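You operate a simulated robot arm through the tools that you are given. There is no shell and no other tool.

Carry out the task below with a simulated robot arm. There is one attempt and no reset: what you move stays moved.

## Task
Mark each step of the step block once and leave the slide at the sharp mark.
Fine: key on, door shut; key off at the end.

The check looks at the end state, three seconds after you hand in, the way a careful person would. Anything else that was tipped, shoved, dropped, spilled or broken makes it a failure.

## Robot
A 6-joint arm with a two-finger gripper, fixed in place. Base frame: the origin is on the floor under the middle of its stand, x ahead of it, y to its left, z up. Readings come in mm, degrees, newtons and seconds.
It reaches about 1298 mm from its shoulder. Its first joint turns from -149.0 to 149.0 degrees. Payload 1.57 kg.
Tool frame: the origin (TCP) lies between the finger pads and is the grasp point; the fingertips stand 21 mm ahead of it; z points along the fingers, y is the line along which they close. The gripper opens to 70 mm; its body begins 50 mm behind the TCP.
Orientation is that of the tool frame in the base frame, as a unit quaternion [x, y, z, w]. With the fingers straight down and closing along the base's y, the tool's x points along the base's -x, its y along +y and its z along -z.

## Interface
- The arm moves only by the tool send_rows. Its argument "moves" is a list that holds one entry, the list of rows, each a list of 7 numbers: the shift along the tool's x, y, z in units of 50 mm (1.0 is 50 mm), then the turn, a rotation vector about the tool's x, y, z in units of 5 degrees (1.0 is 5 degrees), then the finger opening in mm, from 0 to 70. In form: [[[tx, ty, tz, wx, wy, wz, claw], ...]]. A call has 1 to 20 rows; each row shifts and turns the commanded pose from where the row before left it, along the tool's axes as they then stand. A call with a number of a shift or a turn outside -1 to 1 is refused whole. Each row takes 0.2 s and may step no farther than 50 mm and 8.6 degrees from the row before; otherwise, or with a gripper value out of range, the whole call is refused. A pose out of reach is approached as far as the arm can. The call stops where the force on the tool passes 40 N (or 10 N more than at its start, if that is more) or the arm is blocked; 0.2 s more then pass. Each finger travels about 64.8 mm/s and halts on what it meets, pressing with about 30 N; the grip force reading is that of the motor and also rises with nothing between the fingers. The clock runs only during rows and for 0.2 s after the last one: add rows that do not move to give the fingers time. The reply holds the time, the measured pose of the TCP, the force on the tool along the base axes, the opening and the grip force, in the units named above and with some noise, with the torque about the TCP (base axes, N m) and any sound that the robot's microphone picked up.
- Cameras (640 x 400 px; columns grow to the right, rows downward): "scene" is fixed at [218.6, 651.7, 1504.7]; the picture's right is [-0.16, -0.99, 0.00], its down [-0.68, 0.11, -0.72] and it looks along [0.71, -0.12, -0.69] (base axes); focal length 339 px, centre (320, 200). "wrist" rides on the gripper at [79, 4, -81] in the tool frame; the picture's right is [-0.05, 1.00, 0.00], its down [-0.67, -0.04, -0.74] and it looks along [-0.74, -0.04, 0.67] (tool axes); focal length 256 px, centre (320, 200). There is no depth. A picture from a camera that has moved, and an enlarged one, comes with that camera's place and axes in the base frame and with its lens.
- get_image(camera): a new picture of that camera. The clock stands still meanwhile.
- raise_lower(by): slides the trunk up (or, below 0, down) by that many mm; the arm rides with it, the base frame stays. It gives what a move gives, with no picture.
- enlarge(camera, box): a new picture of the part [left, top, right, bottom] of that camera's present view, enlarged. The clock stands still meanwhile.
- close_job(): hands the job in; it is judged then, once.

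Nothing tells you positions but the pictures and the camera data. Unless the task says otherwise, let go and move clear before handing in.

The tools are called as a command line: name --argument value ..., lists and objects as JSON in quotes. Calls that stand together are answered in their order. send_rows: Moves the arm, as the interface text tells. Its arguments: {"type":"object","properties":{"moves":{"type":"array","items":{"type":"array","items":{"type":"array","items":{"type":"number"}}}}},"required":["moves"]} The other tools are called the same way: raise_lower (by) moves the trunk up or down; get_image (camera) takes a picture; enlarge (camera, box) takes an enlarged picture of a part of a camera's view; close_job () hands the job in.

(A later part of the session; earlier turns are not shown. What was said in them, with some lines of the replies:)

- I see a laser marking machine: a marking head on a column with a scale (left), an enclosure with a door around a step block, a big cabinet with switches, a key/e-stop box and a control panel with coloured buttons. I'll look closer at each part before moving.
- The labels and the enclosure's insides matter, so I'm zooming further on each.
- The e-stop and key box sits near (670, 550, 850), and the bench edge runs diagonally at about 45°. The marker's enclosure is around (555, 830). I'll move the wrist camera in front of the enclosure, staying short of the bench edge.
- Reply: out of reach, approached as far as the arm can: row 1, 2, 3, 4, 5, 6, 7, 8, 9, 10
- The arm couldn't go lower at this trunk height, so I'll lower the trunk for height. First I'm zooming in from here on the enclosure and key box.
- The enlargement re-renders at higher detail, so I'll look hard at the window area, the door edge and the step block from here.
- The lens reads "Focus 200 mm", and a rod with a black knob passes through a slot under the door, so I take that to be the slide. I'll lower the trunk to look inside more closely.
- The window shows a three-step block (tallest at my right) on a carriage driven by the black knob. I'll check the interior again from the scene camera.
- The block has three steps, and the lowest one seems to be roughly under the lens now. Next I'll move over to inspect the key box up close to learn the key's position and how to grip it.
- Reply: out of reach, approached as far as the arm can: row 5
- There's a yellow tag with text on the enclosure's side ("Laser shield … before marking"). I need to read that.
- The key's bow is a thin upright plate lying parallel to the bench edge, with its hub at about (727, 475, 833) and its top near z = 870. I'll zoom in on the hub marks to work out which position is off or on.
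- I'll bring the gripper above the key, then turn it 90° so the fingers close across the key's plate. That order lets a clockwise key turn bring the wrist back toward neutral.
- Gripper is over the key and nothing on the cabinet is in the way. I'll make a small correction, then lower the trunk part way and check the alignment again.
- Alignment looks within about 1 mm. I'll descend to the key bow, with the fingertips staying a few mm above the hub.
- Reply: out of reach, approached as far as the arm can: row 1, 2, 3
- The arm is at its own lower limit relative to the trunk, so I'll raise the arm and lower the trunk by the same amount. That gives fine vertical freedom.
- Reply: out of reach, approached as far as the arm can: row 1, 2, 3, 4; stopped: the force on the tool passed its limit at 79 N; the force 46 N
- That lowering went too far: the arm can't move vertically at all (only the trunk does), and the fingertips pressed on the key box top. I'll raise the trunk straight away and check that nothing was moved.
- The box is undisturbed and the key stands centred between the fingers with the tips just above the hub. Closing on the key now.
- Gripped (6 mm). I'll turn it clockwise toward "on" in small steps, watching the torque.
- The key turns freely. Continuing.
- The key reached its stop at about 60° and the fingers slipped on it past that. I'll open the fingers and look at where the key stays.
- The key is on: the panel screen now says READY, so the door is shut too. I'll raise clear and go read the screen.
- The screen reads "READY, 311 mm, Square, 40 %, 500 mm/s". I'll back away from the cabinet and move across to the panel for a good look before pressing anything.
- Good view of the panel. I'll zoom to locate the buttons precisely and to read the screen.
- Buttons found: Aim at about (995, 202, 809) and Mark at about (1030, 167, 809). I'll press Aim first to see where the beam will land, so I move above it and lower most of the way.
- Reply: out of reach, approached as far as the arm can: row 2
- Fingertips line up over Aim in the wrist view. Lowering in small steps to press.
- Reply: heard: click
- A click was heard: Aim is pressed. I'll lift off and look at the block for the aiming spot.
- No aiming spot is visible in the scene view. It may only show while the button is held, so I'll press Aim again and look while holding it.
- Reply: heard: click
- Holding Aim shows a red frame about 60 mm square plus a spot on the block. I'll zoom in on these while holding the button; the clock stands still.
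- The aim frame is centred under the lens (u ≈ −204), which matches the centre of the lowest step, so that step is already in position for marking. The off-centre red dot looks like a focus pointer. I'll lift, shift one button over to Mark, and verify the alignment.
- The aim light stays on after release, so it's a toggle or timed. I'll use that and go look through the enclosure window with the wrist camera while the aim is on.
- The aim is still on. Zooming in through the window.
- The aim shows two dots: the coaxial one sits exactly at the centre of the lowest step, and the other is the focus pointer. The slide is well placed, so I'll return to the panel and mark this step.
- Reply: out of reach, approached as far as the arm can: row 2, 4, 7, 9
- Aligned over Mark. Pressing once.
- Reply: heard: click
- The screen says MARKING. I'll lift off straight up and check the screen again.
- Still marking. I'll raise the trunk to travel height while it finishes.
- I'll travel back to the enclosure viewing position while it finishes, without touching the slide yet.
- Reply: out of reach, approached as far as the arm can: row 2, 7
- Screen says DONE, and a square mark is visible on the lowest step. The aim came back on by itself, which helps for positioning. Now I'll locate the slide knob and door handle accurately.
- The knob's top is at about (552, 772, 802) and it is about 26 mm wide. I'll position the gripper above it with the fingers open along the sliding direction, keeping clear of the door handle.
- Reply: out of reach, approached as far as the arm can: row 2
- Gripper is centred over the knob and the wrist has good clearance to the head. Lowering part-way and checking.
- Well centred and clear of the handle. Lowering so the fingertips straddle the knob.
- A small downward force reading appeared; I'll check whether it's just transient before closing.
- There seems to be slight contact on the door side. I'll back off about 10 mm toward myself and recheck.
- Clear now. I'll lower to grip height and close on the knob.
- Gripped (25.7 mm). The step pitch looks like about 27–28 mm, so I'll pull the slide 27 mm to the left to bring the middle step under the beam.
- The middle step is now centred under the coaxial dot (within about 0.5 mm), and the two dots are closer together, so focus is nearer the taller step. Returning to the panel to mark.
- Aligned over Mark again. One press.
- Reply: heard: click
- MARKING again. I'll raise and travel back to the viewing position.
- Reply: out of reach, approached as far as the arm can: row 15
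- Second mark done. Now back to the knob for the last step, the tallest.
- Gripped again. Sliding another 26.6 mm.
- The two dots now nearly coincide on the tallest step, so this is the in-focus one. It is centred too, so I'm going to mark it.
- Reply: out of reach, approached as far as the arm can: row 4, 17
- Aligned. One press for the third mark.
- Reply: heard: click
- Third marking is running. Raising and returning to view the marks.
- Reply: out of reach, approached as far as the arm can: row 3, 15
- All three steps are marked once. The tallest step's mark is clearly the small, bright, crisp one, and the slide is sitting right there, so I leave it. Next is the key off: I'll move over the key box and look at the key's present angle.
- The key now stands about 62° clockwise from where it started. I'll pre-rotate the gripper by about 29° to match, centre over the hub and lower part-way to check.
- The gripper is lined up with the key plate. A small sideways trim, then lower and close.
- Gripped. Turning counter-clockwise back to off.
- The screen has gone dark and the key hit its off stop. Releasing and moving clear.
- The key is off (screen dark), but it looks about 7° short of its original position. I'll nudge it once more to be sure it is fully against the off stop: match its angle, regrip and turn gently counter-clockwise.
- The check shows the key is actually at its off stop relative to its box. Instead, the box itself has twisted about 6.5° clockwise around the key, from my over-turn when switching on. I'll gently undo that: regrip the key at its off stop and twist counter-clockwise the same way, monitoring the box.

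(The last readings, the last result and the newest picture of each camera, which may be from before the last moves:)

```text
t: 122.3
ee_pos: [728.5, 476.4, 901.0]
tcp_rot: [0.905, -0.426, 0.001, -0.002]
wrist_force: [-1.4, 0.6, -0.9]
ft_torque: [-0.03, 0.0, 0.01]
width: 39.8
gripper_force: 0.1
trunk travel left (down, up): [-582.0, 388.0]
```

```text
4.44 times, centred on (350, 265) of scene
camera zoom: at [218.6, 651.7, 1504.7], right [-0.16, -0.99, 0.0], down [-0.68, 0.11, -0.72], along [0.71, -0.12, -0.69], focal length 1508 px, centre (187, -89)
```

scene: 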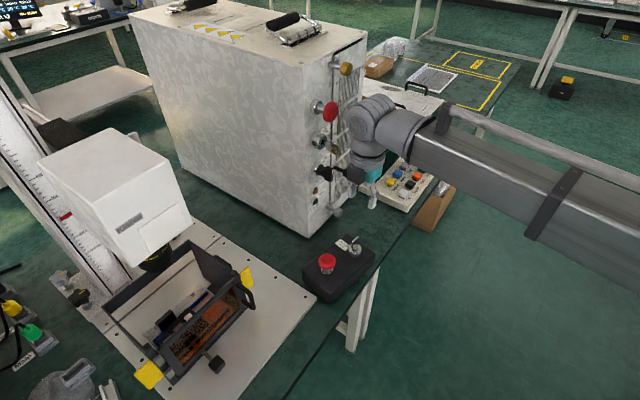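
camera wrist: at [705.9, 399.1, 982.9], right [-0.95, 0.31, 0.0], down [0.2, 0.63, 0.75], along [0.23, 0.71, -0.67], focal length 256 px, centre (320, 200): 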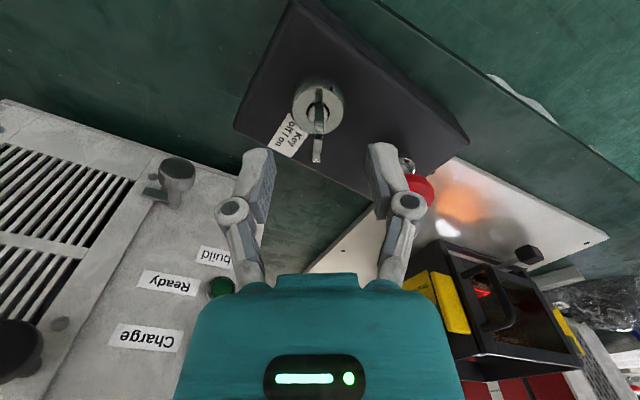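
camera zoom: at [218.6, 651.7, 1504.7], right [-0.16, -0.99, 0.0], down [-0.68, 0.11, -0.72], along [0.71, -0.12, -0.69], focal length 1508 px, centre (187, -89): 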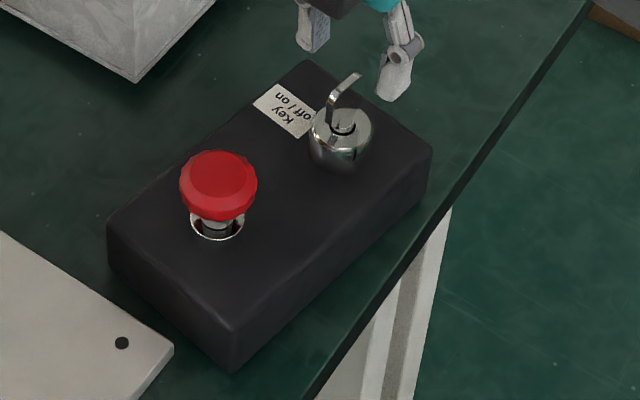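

raise_lower --by -41

send_rows --moves '[[[0, 0, 0, 0, 0, 0, 20], [0, 0, 0, 0, 0, 0, 0], [0, 0, 0, 0, 0, 0, 0], [0, 0, 0, 0, 0, 0, 0]]]'

enlarge --camera "wrist" --box '[220, 80, 420, 230]'

```text
t: 123.1
ee_pos: [728.1, 476.2, 859.0]
tcp_rot: [0.905, -0.425, 0.001, -0.001]
wrist_force: [0.9, 0.5, 0.1]
ft_torque: [0.01, 0.0, -0.03]
width: 39.8
gripper_force: 0.0
trunk travel left (down, up): [-541.0, 429.0]
```

```text
t: 124.1
ee_pos: [728.4, 476.9, 858.9]
tcp_rot: [0.905, -0.425, 0.001, -0.001]
wrist_force: [0.0, 0.4, 1.2]
ft_torque: [-0.04, -0.02, -0.45]
width: 6.5
gripper_force: 30.2
trunk travel left (down, up): [-541.0, 429.0]
```

```text
2.67 times, centred on (320, 155) of wrist
camera zoom: at [777.1, 412.9, 941.1], right [-0.8, -0.59, 0.0], down [-0.4, 0.54, 0.74], along [-0.44, 0.6, -0.67], focal length 683 px, centre (320, 320)
```

zoom: 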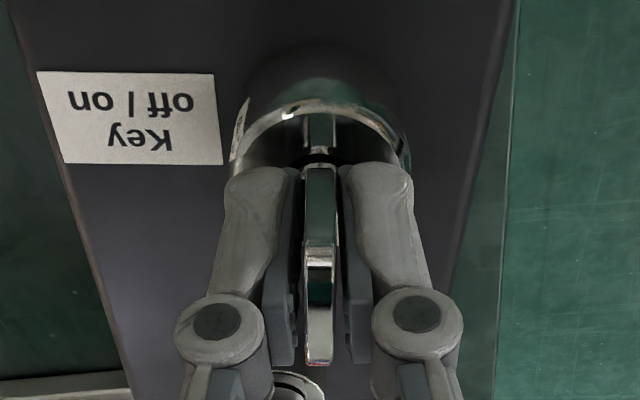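

send_rows --moves '[[[0, 0, 0, 0, 0, -0.6, 0], [0, 0, 0, 0, 0, -0.6, 0], [0, 0, 0, 0, 0, -0.6, 0], [0, 0, 0, 0, 0, -0.6, 0]]]'

enlarge --camera "wrist" --box '[220, 80, 420, 230]'

enlarge --camera "scene" --box '[300, 220, 400, 310]'

```text
t: 125.1
ee_pos: [728.9, 477.6, 859.1]
tcp_rot: [0.945, -0.328, 0.001, -0.002]
wrist_force: [3.8, -3.0, -0.5]
ft_torque: [-0.15, -0.17, -0.67]
width: 9.6
gripper_force: 30.0
trunk travel left (down, up): [-541.0, 429.0]
```

```text
2.67 times, centred on (320, 155) of wrist
camera zoom: at [789.4, 424.5, 941.0], right [-0.66, -0.75, 0.0], down [-0.5, 0.44, 0.74], along [-0.56, 0.49, -0.67], focal length 683 px, centre (320, 320)
```

zoom: 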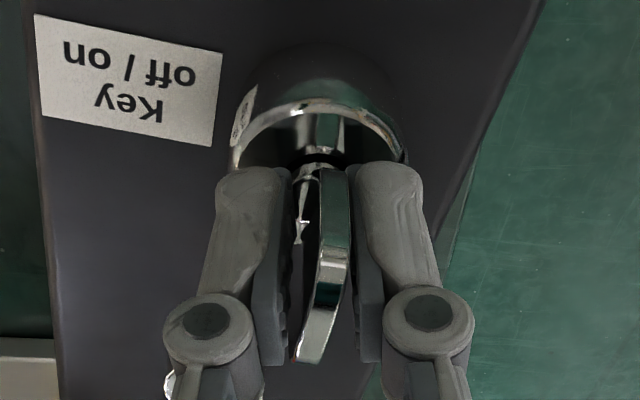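

```text
4.44 times, centred on (350, 265) of scene
camera zoom: at [218.6, 651.7, 1504.7], right [-0.16, -0.99, 0.0], down [-0.68, 0.11, -0.72], along [0.71, -0.12, -0.69], focal length 1508 px, centre (187, -89)
```

zoom: 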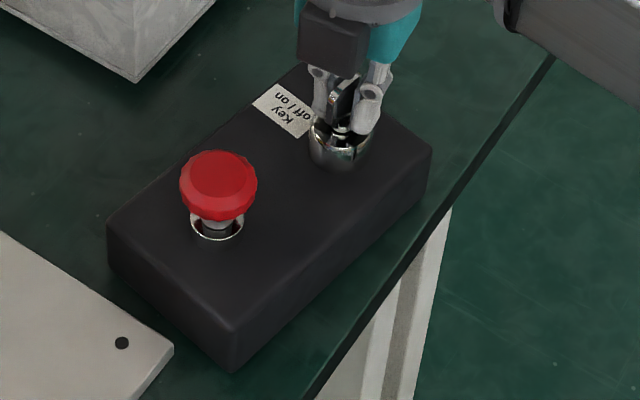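

The box hasn't budged yet at 0.67 N·m. Continuing the twist in small steps, as in the first over-turn.

send_rows --moves '[[[0, 0, 0, 0, 0, -0.8, 0], [0, 0, 0, 0, 0, -0.8, 0], [0, 0, 0, 0, 0, -0.8, 0]]]'

enlarge --camera "scene" --box '[300, 220, 400, 310]'

enlarge --camera "wrist" --box '[220, 80, 420, 230]'

```text
t: 125.9
ee_pos: [729.3, 478.6, 858.2]
tcp_rot: [0.974, -0.227, 0.002, -0.002]
wrist_force: [5.3, 4.7, 1.7]
ft_torque: [0.22, 0.04, -0.76]
width: 13.0
gripper_force: 30.5
trunk travel left (down, up): [-541.0, 429.0]
```

```text
4.44 times, centred on (350, 265) of scene
camera zoom: at [218.6, 651.7, 1504.7], right [-0.16, -0.99, 0.0], down [-0.68, 0.11, -0.72], along [0.71, -0.12, -0.69], focal length 1508 px, centre (187, -89)
```

zoom: 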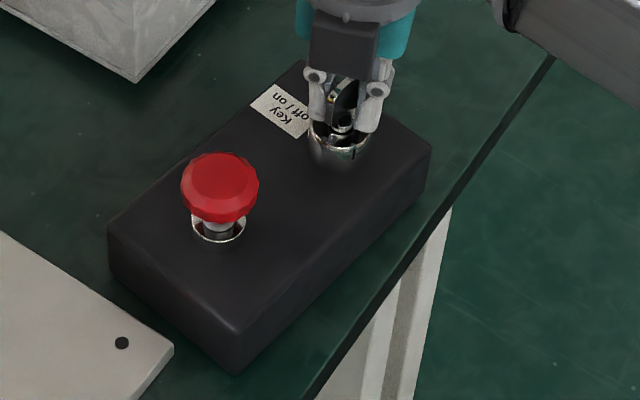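

```text
2.67 times, centred on (320, 155) of wrist
camera zoom: at [799.2, 438.6, 940.9], right [-0.49, -0.87, 0.0], down [-0.58, 0.33, 0.74], along [-0.65, 0.37, -0.67], focal length 683 px, centre (320, 320)
```

zoom: 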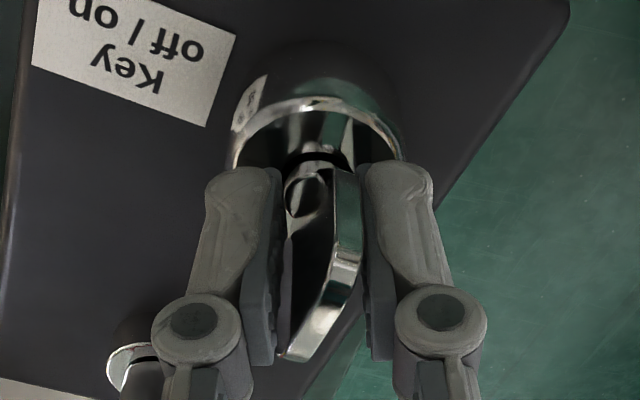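

It has just begun to move. A bit more, carefully.

send_rows --moves '[[[0, 0, 0, 0, 0, -0.8, 0], [0, 0, 0, 0, 0, -0.8, 0]]]'

enlarge --camera "scene" --box '[300, 220, 400, 310]'

enlarge --camera "wrist" --box '[220, 80, 420, 230]'

```text
t: 126.5
ee_pos: [728.1, 478.2, 857.4]
tcp_rot: [0.987, -0.159, 0.001, -0.001]
wrist_force: [4.1, 2.3, 0.0]
ft_torque: [0.12, -0.03, -0.72]
width: 14.8
gripper_force: 29.6
trunk travel left (down, up): [-541.0, 429.0]
```

```text
4.44 times, centred on (350, 265) of scene
camera zoom: at [218.6, 651.7, 1504.7], right [-0.16, -0.99, 0.0], down [-0.68, 0.11, -0.72], along [0.71, -0.12, -0.69], focal length 1508 px, centre (187, -89)
```

zoom: 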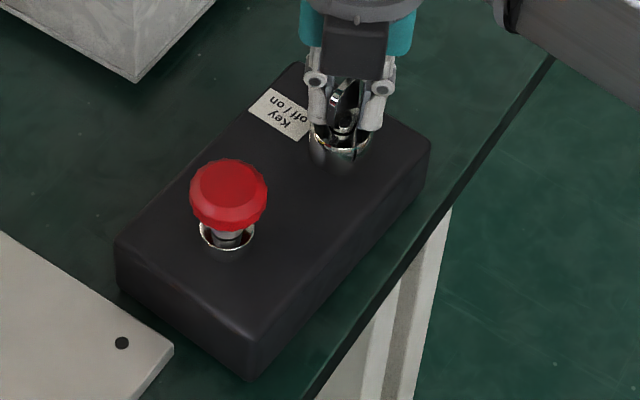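

```text
2.67 times, centred on (320, 155) of wrist
camera zoom: at [803.5, 448.3, 940.8], right [-0.36, -0.93, 0.0], down [-0.62, 0.24, 0.74], along [-0.69, 0.27, -0.67], focal length 683 px, centre (320, 320)
```

zoom: 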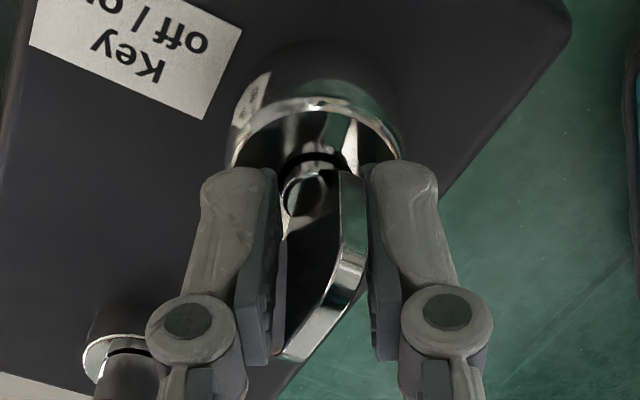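

Working: the box is turning back, with the e-stop mark now about halfway to its original spot. A little more.

send_rows --moves '[[[0, 0, 0, 0, 0, -0.8, 0]]]'

enlarge --camera "scene" --box '[290, 220, 390, 310]'

```text
t: 126.9
ee_pos: [727.8, 476.8, 858.8]
tcp_rot: [0.992, -0.125, 0.001, -0.001]
wrist_force: [2.5, 3.6, -0.8]
ft_torque: [0.17, 0.05, -0.72]
width: 14.9
gripper_force: 29.2
trunk travel left (down, up): [-541.0, 429.0]
```

```text
4.44 times, centred on (340, 265) of scene
camera zoom: at [218.6, 651.7, 1504.7], right [-0.16, -0.99, 0.0], down [-0.68, 0.11, -0.72], along [0.71, -0.12, -0.69], focal length 1508 px, centre (231, -89)
```

zoom: 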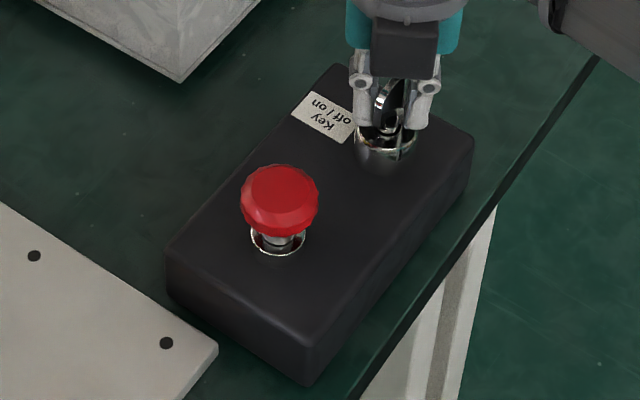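

Nearly exact now; one last small nudge.

send_rows --moves '[[[0, 0, 0, 0, 0, -0.4, 0]]]'

enlarge --camera "scene" --box '[290, 220, 390, 310]'

```text
t: 127.3
ee_pos: [729.0, 476.9, 859.2]
tcp_rot: [0.994, -0.108, 0.001, -0.001]
wrist_force: [3.4, 2.6, -0.2]
ft_torque: [0.14, 0.1, -0.8]
width: 15.2
gripper_force: 30.2
trunk travel left (down, up): [-541.0, 429.0]
```

```text
4.44 times, centred on (340, 265) of scene
camera zoom: at [218.6, 651.7, 1504.7], right [-0.16, -0.99, 0.0], down [-0.68, 0.11, -0.72], along [0.71, -0.12, -0.69], focal length 1508 px, centre (231, -89)
```

zoom: 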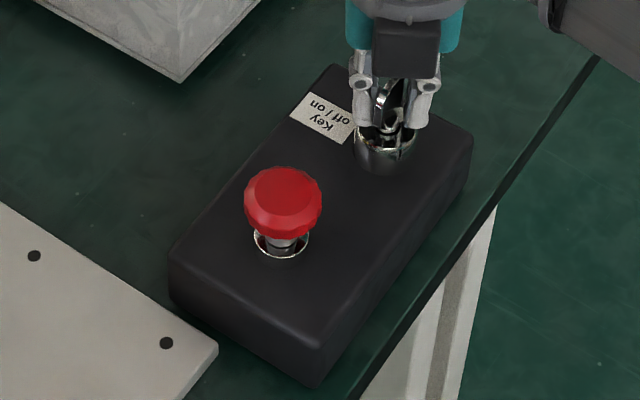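

The box is back to its original place within about 1 mm. Releasing the key and raising clear.

send_rows --moves '[[[0, 0, 0, 0, 0, 0, 30], [0, 0, 0, 0, 0, 0, 50], [0, 0, 0, 0, 0, 0, 50]]]'

enlarge --camera "wrist" --box '[220, 80, 420, 230]'

raise_lower --by 150

enlarge --camera "scene" --box '[290, 220, 390, 310]'

get_image --camera "scene"

```text
t: 128.1
ee_pos: [727.9, 477.1, 859.0]
tcp_rot: [0.994, -0.108, 0.001, -0.001]
wrist_force: [-0.8, 0.4, 0.8]
ft_torque: [0.0, 0.03, 0.01]
width: 49.9
gripper_force: 0.1
trunk travel left (down, up): [-541.0, 429.0]
```

```text
2.67 times, centred on (320, 155) of wrist
camera zoom: at [806.0, 455.8, 941.2], right [-0.27, -0.96, 0.0], down [-0.65, 0.18, 0.74], along [-0.72, 0.2, -0.67], focal length 683 px, centre (320, 320)
```

zoom: 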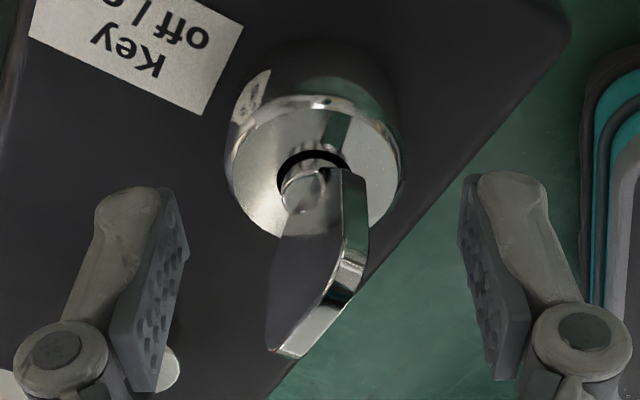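

```text
t: 129.9
ee_pos: [728.7, 477.1, 1008.8]
tcp_rot: [0.994, -0.108, 0.0, -0.001]
wrist_force: [-0.5, -0.7, 0.6]
ft_torque: [0.0, 0.03, 0.0]
width: 50.1
gripper_force: 0.0
trunk travel left (down, up): [-691.0, 279.0]
```

```text
4.44 times, centred on (340, 265) of scene
camera zoom: at [218.6, 651.7, 1504.7], right [-0.16, -0.99, 0.0], down [-0.68, 0.11, -0.72], along [0.71, -0.12, -0.69], focal length 1508 px, centre (231, -89)
```

zoom: 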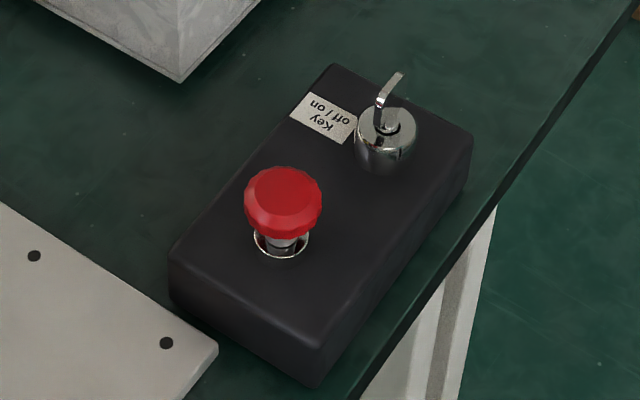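

```text
taken
```

scene: 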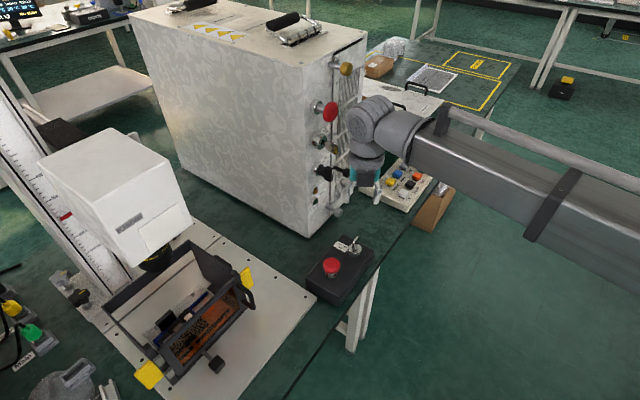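

Box and key match the original picture, with the key at off. I'll retreat from the bench and then check the panel, slide and door one last time.

send_rows --moves '[[[-0.392, 0.64, 0, 0, 0, 0, 50], [-0.392, 0.64, 0, 0, 0, 0, 50], [-0.392, 0.64, 0, 0, 0, 0, 50], [-0.392, 0.64, 0, 0, 0, 0, 50], [-0.392, 0.64, 0, 0, 0, 0, 50], [-0.392, 0.64, 0, 0, 0, 0, 50], [0, 0, 0, 0, 0, 0, 50]]]'

get_image --camera "scene"

enlarge --camera "scene" --box '[360, 130, 440, 220]'

enlarge --camera "scene" --box '[80, 220, 280, 400]'

enlarge --camera "scene" --box '[160, 290, 220, 340]'

enlarge --camera "scene" --box '[320, 230, 380, 270]'

```text
t: 131.5
ee_pos: [571.1, 314.4, 1009.5]
tcp_rot: [0.994, -0.108, 0.002, -0.001]
wrist_force: [-0.8, -0.5, -0.5]
ft_torque: [0.0, 0.01, 0.03]
width: 50.2
gripper_force: 0.0
trunk travel left (down, up): [-691.0, 279.0]
```

```text
taken
```

scene: 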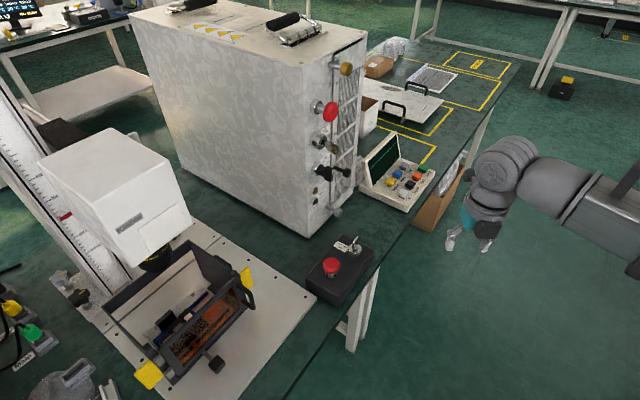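

```text
4.44 times, centred on (400, 175) of scene
camera zoom: at [218.6, 651.7, 1504.7], right [-0.16, -0.99, 0.0], down [-0.68, 0.11, -0.72], along [0.71, -0.12, -0.69], focal length 1508 px, centre (-36, 311)
```

zoom: 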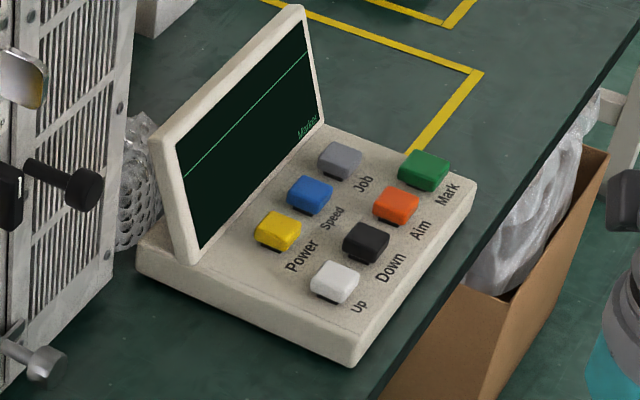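

```text
2.22 times, centred on (180, 310) of scene
camera zoom: at [218.6, 651.7, 1504.7], right [-0.16, -0.99, 0.0], down [-0.68, 0.11, -0.72], along [0.71, -0.12, -0.69], focal length 754 px, centre (631, -44)
```

zoom: 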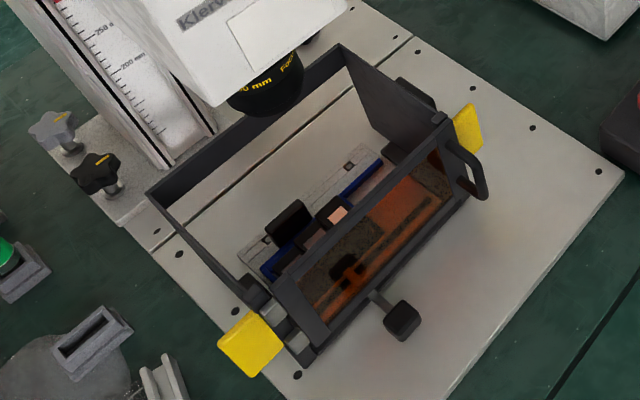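

```text
8.00 times, centred on (190, 315) of scene
camera zoom: at [218.6, 651.7, 1504.7], right [-0.16, -0.99, 0.0], down [-0.68, 0.11, -0.72], along [0.71, -0.12, -0.69], focal length 2714 px, centre (1360, -720)
```

zoom: 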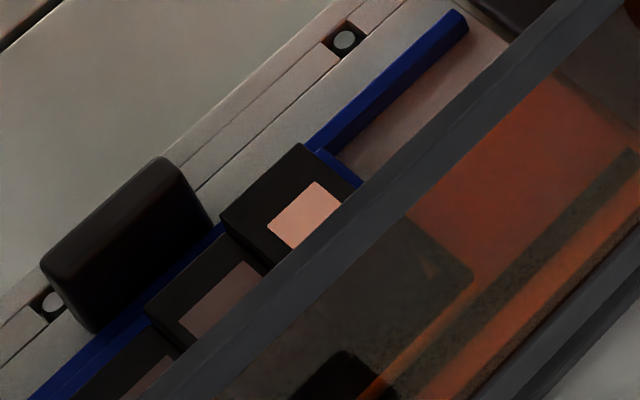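

```text
10.00 times, centred on (350, 250) of scene
camera zoom: at [218.6, 651.7, 1504.7], right [-0.16, -0.99, 0.0], down [-0.68, 0.11, -0.72], along [0.71, -0.12, -0.69], focal length 3392 px, centre (20, -300)
```

zoom: 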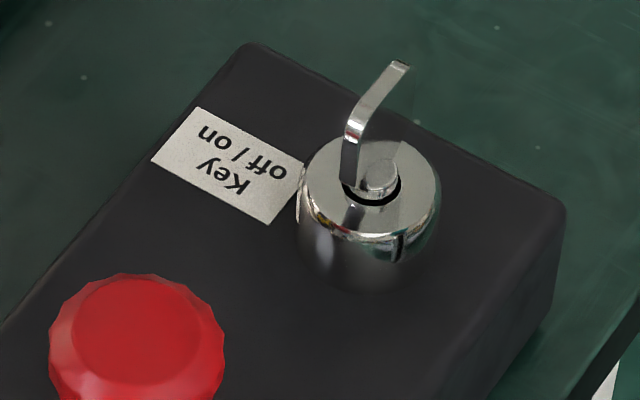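

The scene matches the start except for the work asked for:
- **Marks:** there is one square on each of the three steps, and the slide is left with the tallest step's crisp, bright mark under the lens.
- **Machine:** the door is shut, the key is off and the screen is dark.
- **Surroundings:** the key box is back in its original place, and the arm has let go and is clear.

I'm handing in now.

close_job

```text
The job is handed in.
```

The job is handed in: each of the three steps has one square mark, and the slide is under the tallest step's mark, which is the sharp one. The door stayed shut, the key is back at off, and the panel screen is dark.

- **Sharp mark:** the tallest step's square is small, bright and crisp. The other two are larger and fainter. The two aiming dots also nearly met on the tallest step.
- **Key box contact:** early on I lowered the gripper too far, and the fingertips pressed on top of the key box. The force limit stopped it, and the box looked unmoved afterwards.
- **Key box twist:** when I turned the key on, I turned past its stop and twisted the key box about 6.5°. I turned it back, and it now matches the first pictures to within 1–2 mm.
- **Door:** the gripper lightly touched the door while I was lining up on the slide knob. The door did not open or move.
- **Aim:** I used the Aim button to check positions. It went off when the key went off.
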